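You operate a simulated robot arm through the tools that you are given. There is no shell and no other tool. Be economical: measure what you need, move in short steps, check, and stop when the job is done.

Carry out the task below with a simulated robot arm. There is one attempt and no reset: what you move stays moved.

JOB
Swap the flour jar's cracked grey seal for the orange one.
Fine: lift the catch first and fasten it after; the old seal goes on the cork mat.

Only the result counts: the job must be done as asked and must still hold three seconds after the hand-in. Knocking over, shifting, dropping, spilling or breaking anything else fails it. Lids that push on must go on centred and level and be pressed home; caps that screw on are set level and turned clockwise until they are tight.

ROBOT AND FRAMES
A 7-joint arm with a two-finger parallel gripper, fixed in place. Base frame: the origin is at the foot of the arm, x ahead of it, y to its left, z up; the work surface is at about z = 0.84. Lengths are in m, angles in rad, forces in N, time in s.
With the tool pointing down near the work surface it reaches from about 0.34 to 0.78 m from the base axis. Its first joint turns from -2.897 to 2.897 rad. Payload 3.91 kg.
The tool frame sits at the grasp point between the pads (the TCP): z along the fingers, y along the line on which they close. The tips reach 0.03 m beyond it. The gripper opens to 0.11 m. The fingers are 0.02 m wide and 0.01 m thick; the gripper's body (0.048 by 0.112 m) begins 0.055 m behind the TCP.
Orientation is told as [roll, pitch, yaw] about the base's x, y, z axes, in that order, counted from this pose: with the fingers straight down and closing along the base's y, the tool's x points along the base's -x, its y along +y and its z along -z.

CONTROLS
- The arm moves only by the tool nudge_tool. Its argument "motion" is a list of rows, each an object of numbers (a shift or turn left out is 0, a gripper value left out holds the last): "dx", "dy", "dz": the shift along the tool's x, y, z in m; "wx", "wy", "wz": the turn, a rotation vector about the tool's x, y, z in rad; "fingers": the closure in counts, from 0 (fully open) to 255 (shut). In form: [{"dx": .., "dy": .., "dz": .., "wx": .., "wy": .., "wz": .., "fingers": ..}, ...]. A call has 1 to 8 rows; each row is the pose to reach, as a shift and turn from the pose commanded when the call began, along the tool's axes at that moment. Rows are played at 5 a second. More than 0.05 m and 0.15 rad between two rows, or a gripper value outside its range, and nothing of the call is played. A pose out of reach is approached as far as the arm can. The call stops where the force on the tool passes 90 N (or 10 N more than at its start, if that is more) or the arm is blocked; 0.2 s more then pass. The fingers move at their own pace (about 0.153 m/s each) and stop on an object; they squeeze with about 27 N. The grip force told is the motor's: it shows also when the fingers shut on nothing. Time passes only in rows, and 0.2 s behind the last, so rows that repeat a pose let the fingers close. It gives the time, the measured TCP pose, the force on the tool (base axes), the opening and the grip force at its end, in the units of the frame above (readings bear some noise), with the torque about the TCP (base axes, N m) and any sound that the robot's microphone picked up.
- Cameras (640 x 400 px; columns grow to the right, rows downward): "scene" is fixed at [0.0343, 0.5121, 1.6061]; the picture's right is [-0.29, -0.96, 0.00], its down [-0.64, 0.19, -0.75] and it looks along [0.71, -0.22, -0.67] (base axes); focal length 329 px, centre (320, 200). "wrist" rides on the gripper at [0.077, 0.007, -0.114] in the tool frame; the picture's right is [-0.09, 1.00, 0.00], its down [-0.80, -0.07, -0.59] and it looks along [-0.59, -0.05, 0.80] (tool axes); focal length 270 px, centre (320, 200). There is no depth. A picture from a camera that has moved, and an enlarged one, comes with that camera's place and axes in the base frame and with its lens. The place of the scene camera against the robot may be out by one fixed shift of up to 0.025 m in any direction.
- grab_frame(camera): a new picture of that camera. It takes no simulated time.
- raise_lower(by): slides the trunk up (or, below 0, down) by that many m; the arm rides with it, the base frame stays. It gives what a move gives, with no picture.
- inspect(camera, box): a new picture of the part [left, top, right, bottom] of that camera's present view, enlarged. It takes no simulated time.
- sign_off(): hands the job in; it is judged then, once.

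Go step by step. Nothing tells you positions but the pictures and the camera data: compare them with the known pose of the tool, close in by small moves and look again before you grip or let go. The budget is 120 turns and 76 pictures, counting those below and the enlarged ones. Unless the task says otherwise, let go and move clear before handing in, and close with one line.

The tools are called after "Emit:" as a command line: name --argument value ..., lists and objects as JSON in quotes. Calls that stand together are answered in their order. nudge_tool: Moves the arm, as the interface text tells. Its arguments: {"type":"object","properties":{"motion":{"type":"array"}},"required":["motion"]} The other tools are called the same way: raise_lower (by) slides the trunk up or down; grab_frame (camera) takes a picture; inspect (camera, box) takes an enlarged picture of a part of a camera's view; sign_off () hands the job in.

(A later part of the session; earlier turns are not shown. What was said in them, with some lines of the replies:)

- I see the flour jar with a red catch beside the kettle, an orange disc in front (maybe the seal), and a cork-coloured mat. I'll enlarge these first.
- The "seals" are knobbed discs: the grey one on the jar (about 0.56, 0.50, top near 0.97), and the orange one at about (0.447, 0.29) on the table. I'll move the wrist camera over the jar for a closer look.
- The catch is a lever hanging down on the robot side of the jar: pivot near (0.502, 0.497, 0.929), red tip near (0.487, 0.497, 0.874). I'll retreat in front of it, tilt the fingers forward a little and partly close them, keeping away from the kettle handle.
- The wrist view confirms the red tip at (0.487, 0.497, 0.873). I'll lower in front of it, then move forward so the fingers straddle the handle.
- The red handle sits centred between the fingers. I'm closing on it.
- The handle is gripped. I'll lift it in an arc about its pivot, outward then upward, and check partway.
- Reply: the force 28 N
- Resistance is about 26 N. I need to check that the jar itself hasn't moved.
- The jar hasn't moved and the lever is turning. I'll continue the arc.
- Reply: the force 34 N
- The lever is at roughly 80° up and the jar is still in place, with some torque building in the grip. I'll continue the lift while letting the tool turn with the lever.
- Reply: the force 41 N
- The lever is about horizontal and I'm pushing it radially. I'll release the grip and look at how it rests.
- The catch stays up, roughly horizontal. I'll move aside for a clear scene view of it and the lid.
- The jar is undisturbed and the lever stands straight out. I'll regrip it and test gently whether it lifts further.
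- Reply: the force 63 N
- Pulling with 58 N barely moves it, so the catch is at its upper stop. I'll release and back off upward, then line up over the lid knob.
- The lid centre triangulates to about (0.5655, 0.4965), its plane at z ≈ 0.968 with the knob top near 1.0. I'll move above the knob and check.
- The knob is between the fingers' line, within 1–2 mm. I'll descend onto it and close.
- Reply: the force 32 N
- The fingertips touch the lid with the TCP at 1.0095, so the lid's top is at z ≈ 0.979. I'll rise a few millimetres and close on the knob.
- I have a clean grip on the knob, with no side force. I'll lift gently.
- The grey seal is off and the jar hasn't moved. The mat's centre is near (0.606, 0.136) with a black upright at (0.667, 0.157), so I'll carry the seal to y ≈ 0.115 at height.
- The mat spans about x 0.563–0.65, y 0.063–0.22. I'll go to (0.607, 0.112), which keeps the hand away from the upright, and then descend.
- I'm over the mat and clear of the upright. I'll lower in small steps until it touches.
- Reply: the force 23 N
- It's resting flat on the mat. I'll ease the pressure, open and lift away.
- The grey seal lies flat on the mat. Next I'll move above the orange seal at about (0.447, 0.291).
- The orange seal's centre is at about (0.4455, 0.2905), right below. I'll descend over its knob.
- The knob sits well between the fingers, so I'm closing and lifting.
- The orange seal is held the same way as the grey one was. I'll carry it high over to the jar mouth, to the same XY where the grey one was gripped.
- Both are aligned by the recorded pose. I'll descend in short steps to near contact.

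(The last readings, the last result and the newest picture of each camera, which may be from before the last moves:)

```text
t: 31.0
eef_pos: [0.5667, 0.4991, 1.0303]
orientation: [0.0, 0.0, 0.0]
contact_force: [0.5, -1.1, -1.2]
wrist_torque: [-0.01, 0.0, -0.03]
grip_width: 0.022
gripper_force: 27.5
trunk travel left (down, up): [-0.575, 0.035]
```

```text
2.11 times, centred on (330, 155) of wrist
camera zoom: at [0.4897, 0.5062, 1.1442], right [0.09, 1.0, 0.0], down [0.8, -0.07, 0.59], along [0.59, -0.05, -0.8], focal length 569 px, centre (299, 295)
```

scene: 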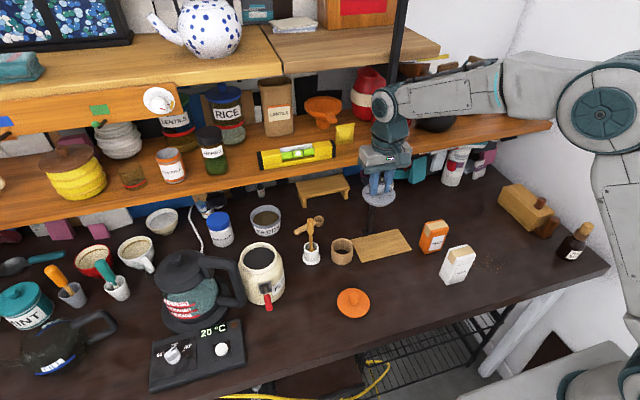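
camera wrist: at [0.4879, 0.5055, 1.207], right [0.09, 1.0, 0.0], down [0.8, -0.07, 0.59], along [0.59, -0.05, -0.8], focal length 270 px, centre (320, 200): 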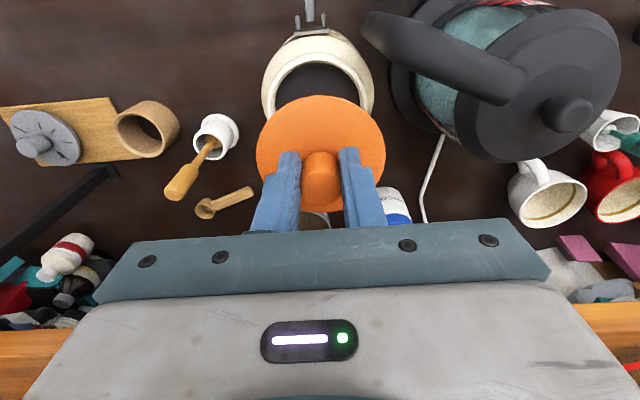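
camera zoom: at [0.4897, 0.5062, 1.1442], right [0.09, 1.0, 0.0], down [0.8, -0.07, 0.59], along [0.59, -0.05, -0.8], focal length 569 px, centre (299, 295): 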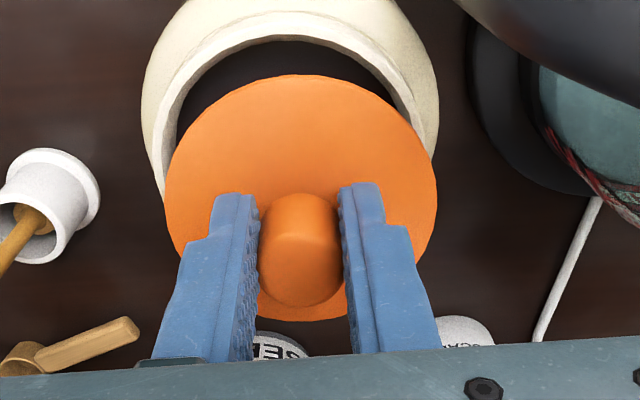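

The Y reading is about 2 mm off target. I'll zoom in to measure the mouth against the seal.

Emit:
inspect --camera "wrist" --box '[240, 55, 400, 155]'

Emit:
nudge_tool --motion '[{}, {}]'

```text
4.00 times, centred on (320, 105) of wrist
camera zoom: at [0.4897, 0.5062, 1.1442], right [0.09, 1.0, 0.0], down [0.8, -0.07, 0.59], along [0.59, -0.05, -0.8], focal length 1081 px, centre (320, 580)
```

zoom: 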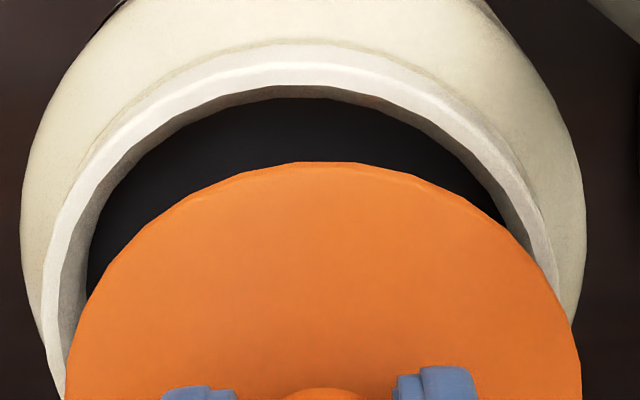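

```text
t: 31.6
eef_pos: [0.5664, 0.4975, 1.0295]
orientation: [0.0, -0.001, 0.0]
contact_force: [-0.1, -0.2, 0.8]
wrist_torque: [-0.04, 0.0, 0.02]
grip_width: 0.0217
gripper_force: 27.1
trunk travel left (down, up): [-0.575, 0.035]
```

Comparing scene and wrist views, the seal sits about 8–9 mm too far in x and 4 mm too far in y relative to the jar mouth, because the grey one had been gripped off-centre. I'll correct before lowering.

Emit:
nudge_tool --motion '[{"dx": 0.004, "dy": -0.002}, {"dx": 0.0085, "dy": -0.0037}, {"dx": 0.0085, "dy": -0.0037}]'

Emit:
inspect --camera "scene" --box '[220, 210, 310, 290]'

Emit:
inspect --camera "wrist" --box '[240, 55, 400, 155]'

```text
t: 32.4
eef_pos: [0.5604, 0.4944, 1.0291]
orientation: [0.001, -0.002, -0.001]
contact_force: [-0.5, 0.0, -1.6]
wrist_torque: [0.01, 0.03, 0.0]
grip_width: 0.0219
gripper_force: 26.7
trunk travel left (down, up): [-0.575, 0.035]
```

```text
5.00 times, centred on (265, 250) of scene
camera zoom: at [0.0343, 0.5121, 1.6061], right [-0.29, -0.96, 0.0], down [-0.64, 0.19, -0.75], along [0.71, -0.22, -0.67], focal length 1645 px, centre (595, -50)
```

zoom: 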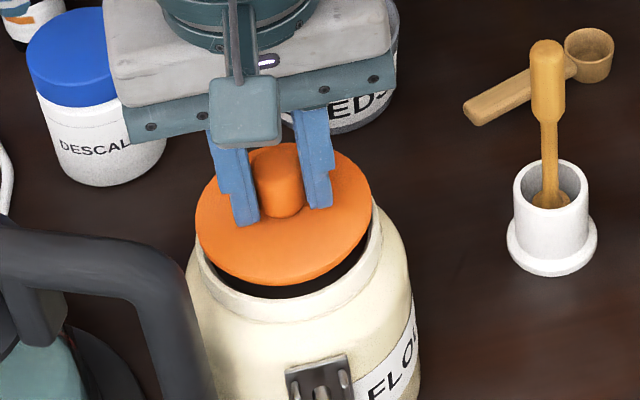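

```text
4.00 times, centred on (320, 105) of wrist
camera zoom: at [0.481, 0.503, 1.1439], right [0.09, 1.0, 0.0], down [0.8, -0.07, 0.59], along [0.59, -0.05, -0.8], focal length 1081 px, centre (320, 580)
```

zoom: 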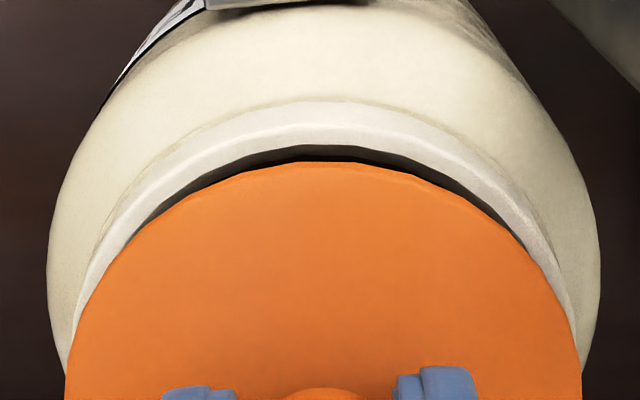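

Alignment is now within about 1 mm. I'll lower to contact.

Emit:
nudge_tool --motion '[{"dx": 0.001, "dy": -0.0005, "dz": 0.004}, {"dx": 0.001, "dy": -0.0005, "dz": 0.007}, {"dx": 0.001, "dy": -0.0005, "dz": 0.009}, {"dx": 0.001, "dy": -0.0005, "dz": 0.01}]'

Emit:
inspect --camera "scene" --box '[220, 210, 310, 290]'

Emit:
inspect --camera "wrist" --box '[240, 55, 400, 155]'

```text
t: 33.4
eef_pos: [0.5574, 0.4944, 1.0177]
orientation: [0.0, 0.001, 0.001]
contact_force: [0.2, -0.2, -0.1]
wrist_torque: [-0.02, -0.02, -0.03]
grip_width: 0.022
gripper_force: 26.7
trunk travel left (down, up): [-0.575, 0.035]
```

```text
5.00 times, centred on (265, 250) of scene
camera zoom: at [0.0343, 0.5121, 1.6061], right [-0.29, -0.96, 0.0], down [-0.64, 0.19, -0.75], along [0.71, -0.22, -0.67], focal length 1645 px, centre (595, -50)
```

zoom: 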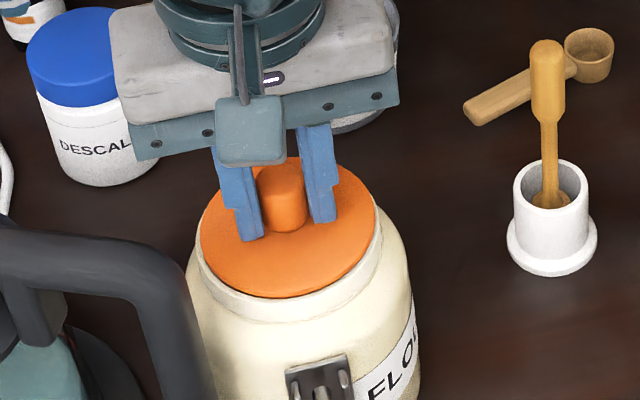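

```text
4.00 times, centred on (320, 105) of wrist
camera zoom: at [0.4804, 0.5025, 1.134], right [0.09, 1.0, 0.0], down [0.8, -0.07, 0.59], along [0.59, -0.05, -0.8], focal length 1081 px, centre (320, 580)
```

zoom: 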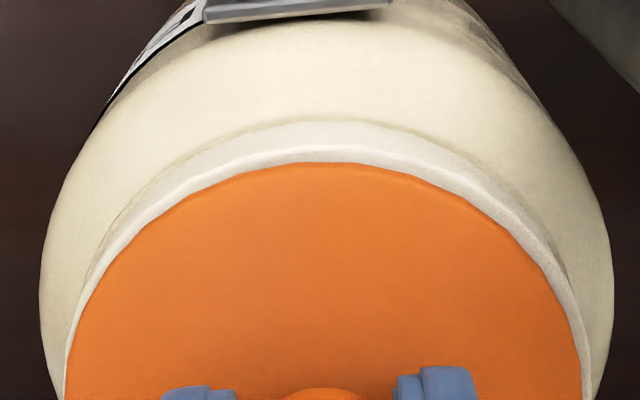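

The orange disc now overlays the grey one's former outline. I'll press it down.

Emit:
nudge_tool --motion '[{"dz": 0.001}, {"dz": 0.002}, {"dz": 0.003}, {"dz": 0.005}, {"dz": 0.007}]'

Emit:
inspect --camera "scene" --box '[220, 210, 310, 290]'

```text
t: 34.6
eef_pos: [0.5583, 0.4944, 1.0157]
orientation: [0.005, -0.005, 0.001]
contact_force: [9.5, 9.4, 20.4]
wrist_torque: [0.03, 0.08, 0.03]
grip_width: 0.0216
gripper_force: 27.5
trunk travel left (down, up): [-0.575, 0.035]
```

```text
5.00 times, centred on (265, 250) of scene
camera zoom: at [0.0343, 0.5121, 1.6061], right [-0.29, -0.96, 0.0], down [-0.64, 0.19, -0.75], along [0.71, -0.22, -0.67], focal length 1645 px, centre (595, -50)
```

zoom: 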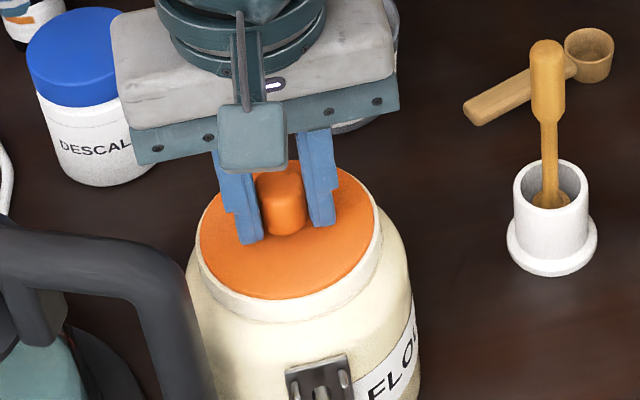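

There's contact with a small sideways push in +x and +y, so I'll comply about 2 mm that way and keep pressing.

Emit:
nudge_tool --motion '[{"dx": -0.001, "dy": 0.001, "dz": -0.002}, {"dx": -0.002, "dy": 0.002, "dz": -0.002}, {"dx": -0.002, "dy": 0.002, "dz": 0.003}, {"dx": -0.002, "dy": 0.002, "dz": 0.006}]'

Emit:
inspect --camera "wrist" --box '[220, 60, 440, 250]'

```text
t: 35.6
eef_pos: [0.5583, 0.4961, 1.0143]
orientation: [0.007, -0.006, -0.002]
contact_force: [0.8, 0.2, 40.8]
wrist_torque: [0.02, -0.2, -0.02]
grip_width: 0.0222
gripper_force: 26.4
trunk travel left (down, up): [-0.575, 0.035]
```

```text
2.11 times, centred on (330, 155) of wrist
camera zoom: at [0.4803, 0.502, 1.1281], right [0.09, 1.0, 0.01], down [0.8, -0.08, 0.6], along [0.6, -0.05, -0.8], focal length 569 px, centre (299, 295)
```

zoom: 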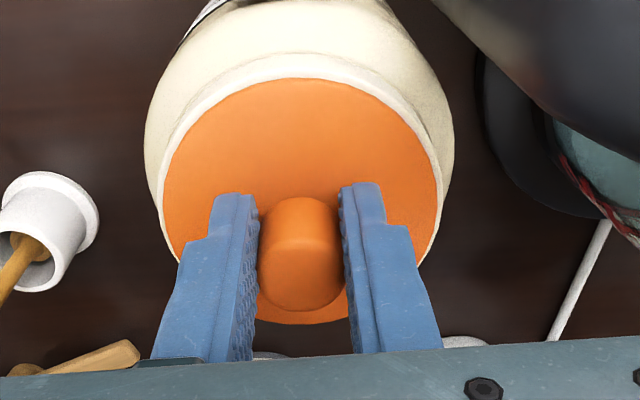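

Side forces have vanished, so it's aligned. I'll press harder to send it home.

Emit:
nudge_tool --motion '[{"dz": 0.003}, {"dz": 0.006}, {"dz": 0.008}, {"dz": 0.008}]'

Emit:
inspect --camera "scene" --box '[220, 210, 310, 290]'

```text
t: 36.6
eef_pos: [0.5573, 0.4946, 1.0095]
orientation: [0.011, -0.012, -0.003]
contact_force: [-1.3, -4.1, 51.7]
wrist_torque: [-0.67, 0.18, 0.02]
grip_width: 0.0221
gripper_force: 26.2
trunk travel left (down, up): [-0.575, 0.035]
```

```text
5.00 times, centred on (265, 250) of scene
camera zoom: at [0.0343, 0.5121, 1.6061], right [-0.29, -0.96, 0.0], down [-0.64, 0.19, -0.75], along [0.71, -0.22, -0.67], focal length 1645 px, centre (595, -50)
```

zoom: 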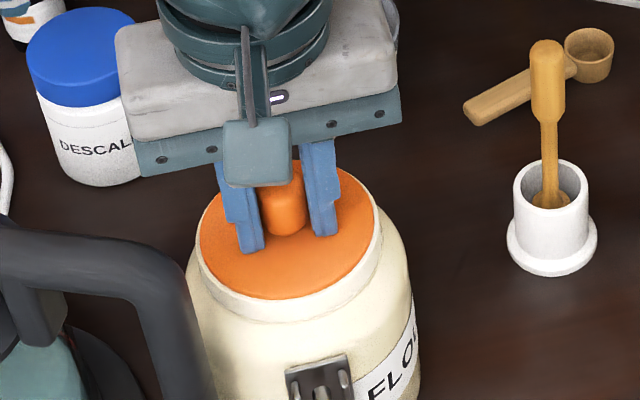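

The fingers slipped down the knob to the disc's top at the same height the grey one had, so it seems seated. I'll release, then press on the knob's top with closed fingers to be sure.

Emit:
nudge_tool --motion '[{"dz": -0.013}, {"dz": -0.013, "fingers": 150}, {"dz": -0.013, "fingers": 150}, {"dz": -0.04, "fingers": 150}, {"dz": -0.065, "fingers": 150}, {"dz": -0.065, "fingers": 255}, {"dz": -0.065, "fingers": 255}]'

Emit:
inspect --camera "scene" --box '[220, 210, 310, 290]'

Emit:
inspect --camera "wrist" --box '[220, 30, 440, 220]'

```text
t: 38.2
eef_pos: [0.5613, 0.4962, 1.0623]
orientation: [0.0, 0.001, 0.0]
contact_force: [0.8, -0.2, -0.6]
wrist_torque: [0.02, 0.0, -0.02]
grip_width: 0.0002
gripper_force: 26.5
trunk travel left (down, up): [-0.575, 0.035]
```

```text
5.00 times, centred on (265, 250) of scene
camera zoom: at [0.0343, 0.5121, 1.6061], right [-0.29, -0.96, 0.0], down [-0.64, 0.19, -0.75], along [0.71, -0.22, -0.67], focal length 1645 px, centre (595, -50)
```

zoom: 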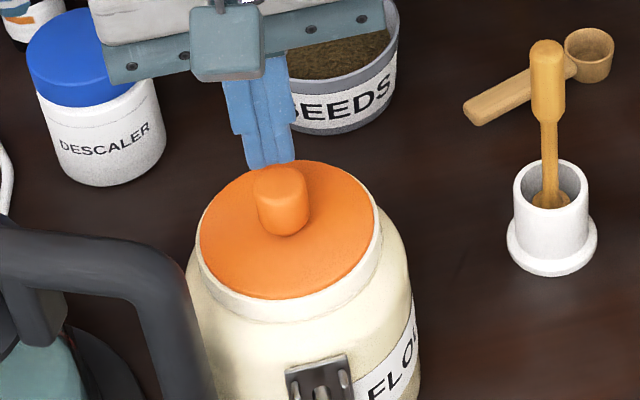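

```text
2.11 times, centred on (330, 125) of wrist
camera zoom: at [0.483, 0.5043, 1.1775], right [0.09, 1.0, 0.0], down [0.8, -0.07, 0.59], along [0.59, -0.05, -0.8], focal length 569 px, centre (299, 358)
```

zoom: 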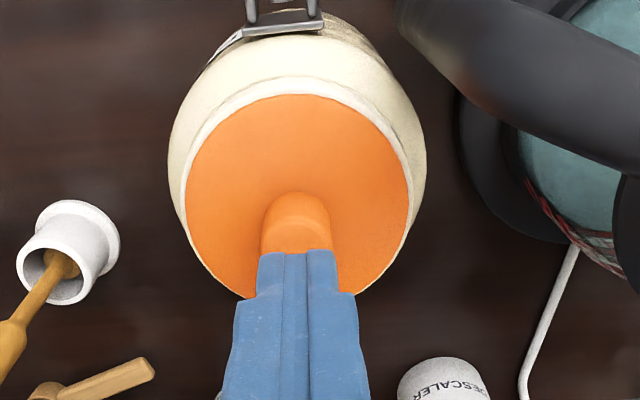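

The orange disc's outline exactly matches where the grey one sat. I'll press on the knob's top to be sure.

Emit:
nudge_tool --motion '[{"dx": 0.003, "dz": 0.012}, {"dx": 0.003, "dz": 0.018}, {"dx": 0.003, "dz": 0.024}, {"dx": 0.003, "dz": 0.03}]'

```text
t: 39.2
eef_pos: [0.5582, 0.4954, 1.039]
orientation: [0.006, -0.007, 0.0]
contact_force: [1.5, 0.4, 22.4]
wrist_torque: [0.01, -0.07, -0.03]
grip_width: 0.0
gripper_force: 27.1
trunk travel left (down, up): [-0.575, 0.035]
```

Emit:
nudge_tool --motion '[{"dz": 0.004}, {"dz": 0.008}, {"dz": 0.012}, {"dz": 0.014}]'

```text
t: 40.2
eef_pos: [0.5564, 0.4947, 1.0393]
orientation: [0.024, -0.023, -0.002]
contact_force: [6.2, 4.3, 79.4]
wrist_torque: [0.07, -0.27, 0.1]
grip_width: 0.0
gripper_force: 26.6
trunk travel left (down, up): [-0.575, 0.035]
```

At 79 N there's no travel, so the seal is home. Next I'll come back in front with closed, tilted fingers above the raised handle and push the catch down.

Emit:
nudge_tool --motion '[{"dz": -0.04}, {"dz": -0.075}, {"dx": 0.045, "dz": -0.075, "wy": -0.08}, {"dx": 0.085, "dz": -0.07, "wy": -0.16}, {"dx": 0.114, "dz": -0.04, "wy": -0.25}, {"dx": 0.114, "dz": -0.005, "wy": -0.35}, {"dx": 0.114, "dz": 0.03, "wy": -0.35}]'

Emit:
inspect --camera "wrist" --box '[220, 60, 440, 250]'

```text
t: 41.8
eef_pos: [0.443, 0.4975, 0.9889]
orientation: [0.0, -0.35, -0.002]
contact_force: [-0.5, -0.5, -0.2]
wrist_torque: [-0.02, -0.01, 0.02]
grip_width: 0.0003
gripper_force: 26.6
trunk travel left (down, up): [-0.575, 0.035]
```

```text
2.11 times, centred on (330, 155) of wrist
camera zoom: at [0.3308, 0.5055, 1.0697], right [0.08, 1.0, 0.03], down [0.55, -0.07, 0.83], along [0.83, -0.05, -0.55], focal length 569 px, centre (299, 295)
```

zoom: 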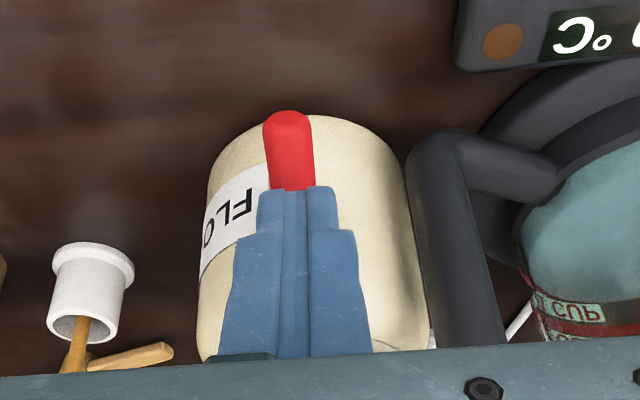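

The fingertips are above the handle, so I'll push straight down.

Emit:
nudge_tool --motion '[{"dx": 0.0069, "dy": -0.001, "dz": 0.0188}, {"dx": 0.012, "dy": -0.001, "dz": 0.0329}, {"dx": 0.0165, "dy": -0.001, "dz": 0.0451}, {"dx": 0.0206, "dy": -0.001, "dz": 0.0563}, {"dx": 0.0247, "dy": -0.001, "dz": 0.0676}]'

Emit:
inspect --camera "wrist" --box '[220, 60, 440, 250]'

```text
t: 43.0
eef_pos: [0.4426, 0.4957, 0.9144]
orientation: [0.0, -0.349, 0.002]
contact_force: [0.2, -0.1, -0.5]
wrist_torque: [-0.01, 0.0, -0.02]
grip_width: 0.0001
gripper_force: 26.3
trunk travel left (down, up): [-0.575, 0.035]
```

```text
2.11 times, centred on (330, 155) of wrist
camera zoom: at [0.3304, 0.5038, 0.9978], right [0.08, 1.0, 0.03], down [0.55, -0.07, 0.83], along [0.83, -0.05, -0.55], focal length 569 px, centre (299, 295)
```

zoom: 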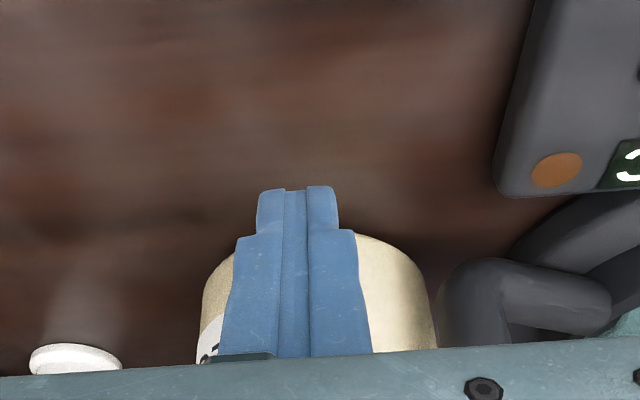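

The handle is hidden behind the fingers now. I'll push inward toward the jar and watch the force.

Emit:
nudge_tool --motion '[{"dx": -0.0037, "dz": 0.0117}, {"dx": -0.0094, "dz": 0.0137}, {"dx": -0.0147, "dz": 0.0147}, {"dx": -0.0194, "dz": 0.0164}, {"dx": -0.024, "dz": 0.018}]'

Emit:
inspect --camera "wrist" --box '[220, 60, 440, 250]'

```text
t: 44.2
eef_pos: [0.4652, 0.4962, 0.9071]
orientation: [-0.006, -0.344, 0.004]
contact_force: [-31.8, -9.8, -5.2]
wrist_torque: [-0.23, 0.85, -0.2]
grip_width: 0.0
gripper_force: 27.4
trunk travel left (down, up): [-0.575, 0.035]
```

```text
2.11 times, centred on (330, 155) of wrist
camera zoom: at [0.3535, 0.5044, 0.9895], right [0.08, 1.0, 0.03], down [0.55, -0.07, 0.83], along [0.83, -0.05, -0.56], focal length 569 px, centre (299, 295)
```

zoom: 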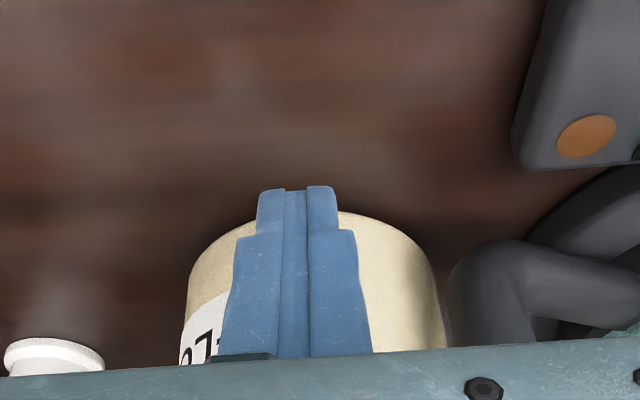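

There's 32 N of resistance close to the original position. I'll push a little more, then back off and look.

Emit:
nudge_tool --motion '[{"dx": -0.004, "dz": 0.002}, {"dx": -0.008, "dz": 0.004}, {"dx": -0.008, "dz": 0.004}]'

Emit:
nudge_tool --motion '[{"dx": 0.02}, {"dx": 0.045}, {"dx": 0.045, "dz": -0.05}, {"dx": 0.045, "dz": -0.1}, {"dx": 0.045, "dz": -0.14}]'

Emit:
inspect --camera "wrist" --box '[220, 30, 440, 220]'

```text
t: 45.0
eef_pos: [0.4668, 0.4957, 0.9065]
orientation: [-0.007, -0.339, 0.008]
contact_force: [-66.7, -16.1, -1.6]
wrist_torque: [-0.37, 1.67, -0.35]
grip_width: 0.0002
gripper_force: 26.7
trunk travel left (down, up): [-0.575, 0.035]
```

```text
t: 46.2
eef_pos: [0.3907, 0.4941, 1.0266]
orientation: [0.002, -0.35, -0.001]
contact_force: [0.7, -0.2, 0.3]
wrist_torque: [-0.02, 0.0, -0.02]
grip_width: 0.0
gripper_force: 27.2
trunk travel left (down, up): [-0.575, 0.035]
```

```text
2.11 times, centred on (330, 125) of wrist
camera zoom: at [0.2792, 0.502, 1.1076], right [0.08, 1.0, 0.03], down [0.55, -0.07, 0.83], along [0.83, -0.05, -0.55], focal length 569 px, centre (299, 358)
```

zoom: 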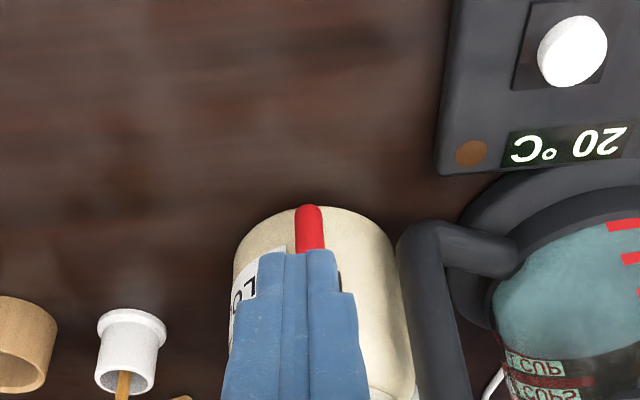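

It met a firm stop at 67 N. I'll move clear for a final look from the scene camera.

Emit:
nudge_tool --motion '[{"dz": -0.04, "wy": 0.1}, {"dz": -0.06, "dy": -0.04, "wy": 0.2}, {"dz": -0.08, "dy": -0.08, "wy": 0.3}, {"dz": -0.1, "dy": -0.12, "wy": 0.35}, {"dz": -0.12, "dy": -0.16, "wy": 0.35}, {"dz": -0.14, "dy": -0.2, "wy": 0.35}]'

Emit:
inspect --camera "scene" --box '[230, 230, 300, 310]'

Emit:
grab_frame --camera "scene"

```text
t: 47.6
eef_pos: [0.3394, 0.2966, 1.155]
orientation: [0.001, 0.0, -0.001]
contact_force: [-0.3, -0.1, 0.5]
wrist_torque: [0.03, 0.01, 0.01]
grip_width: 0.0
gripper_force: 27.2
trunk travel left (down, up): [-0.575, 0.035]
```

```text
5.00 times, centred on (265, 270) of scene
camera zoom: at [0.0343, 0.5121, 1.6061], right [-0.29, -0.96, 0.0], down [-0.64, 0.19, -0.75], along [0.71, -0.22, -0.67], focal length 1645 px, centre (595, -150)
```

zoom: 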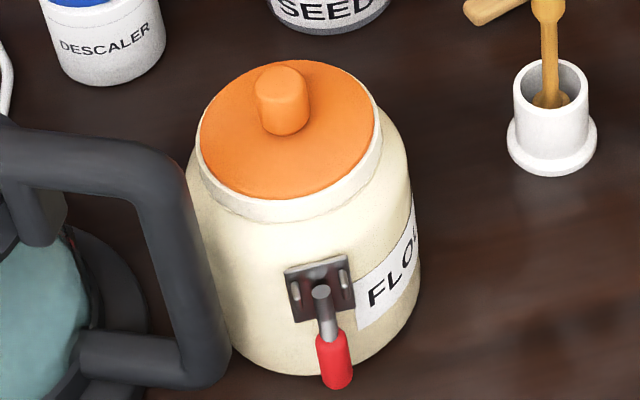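

```text
18 pictures are left
```

scene: 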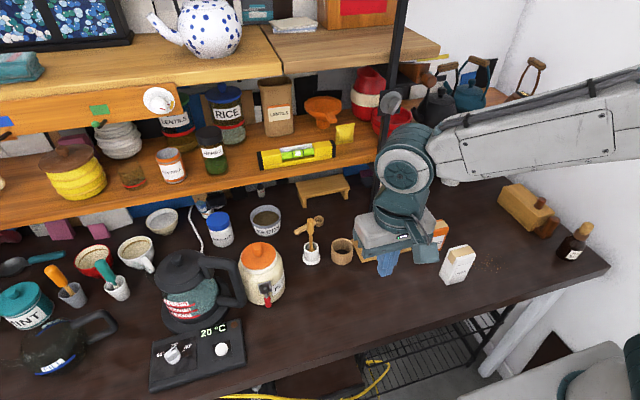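

The catch is back exactly where it was at the start, the orange seal sits level where the grey one was, and the grey one lies on the mat. The gripper is clear, so I'm handing in.

Emit:
sign_off

```text
The job is handed in.
```

The flour jar now has the orange seal pressed home with its catch fastened, and the cracked grey seal is on the cork mat.
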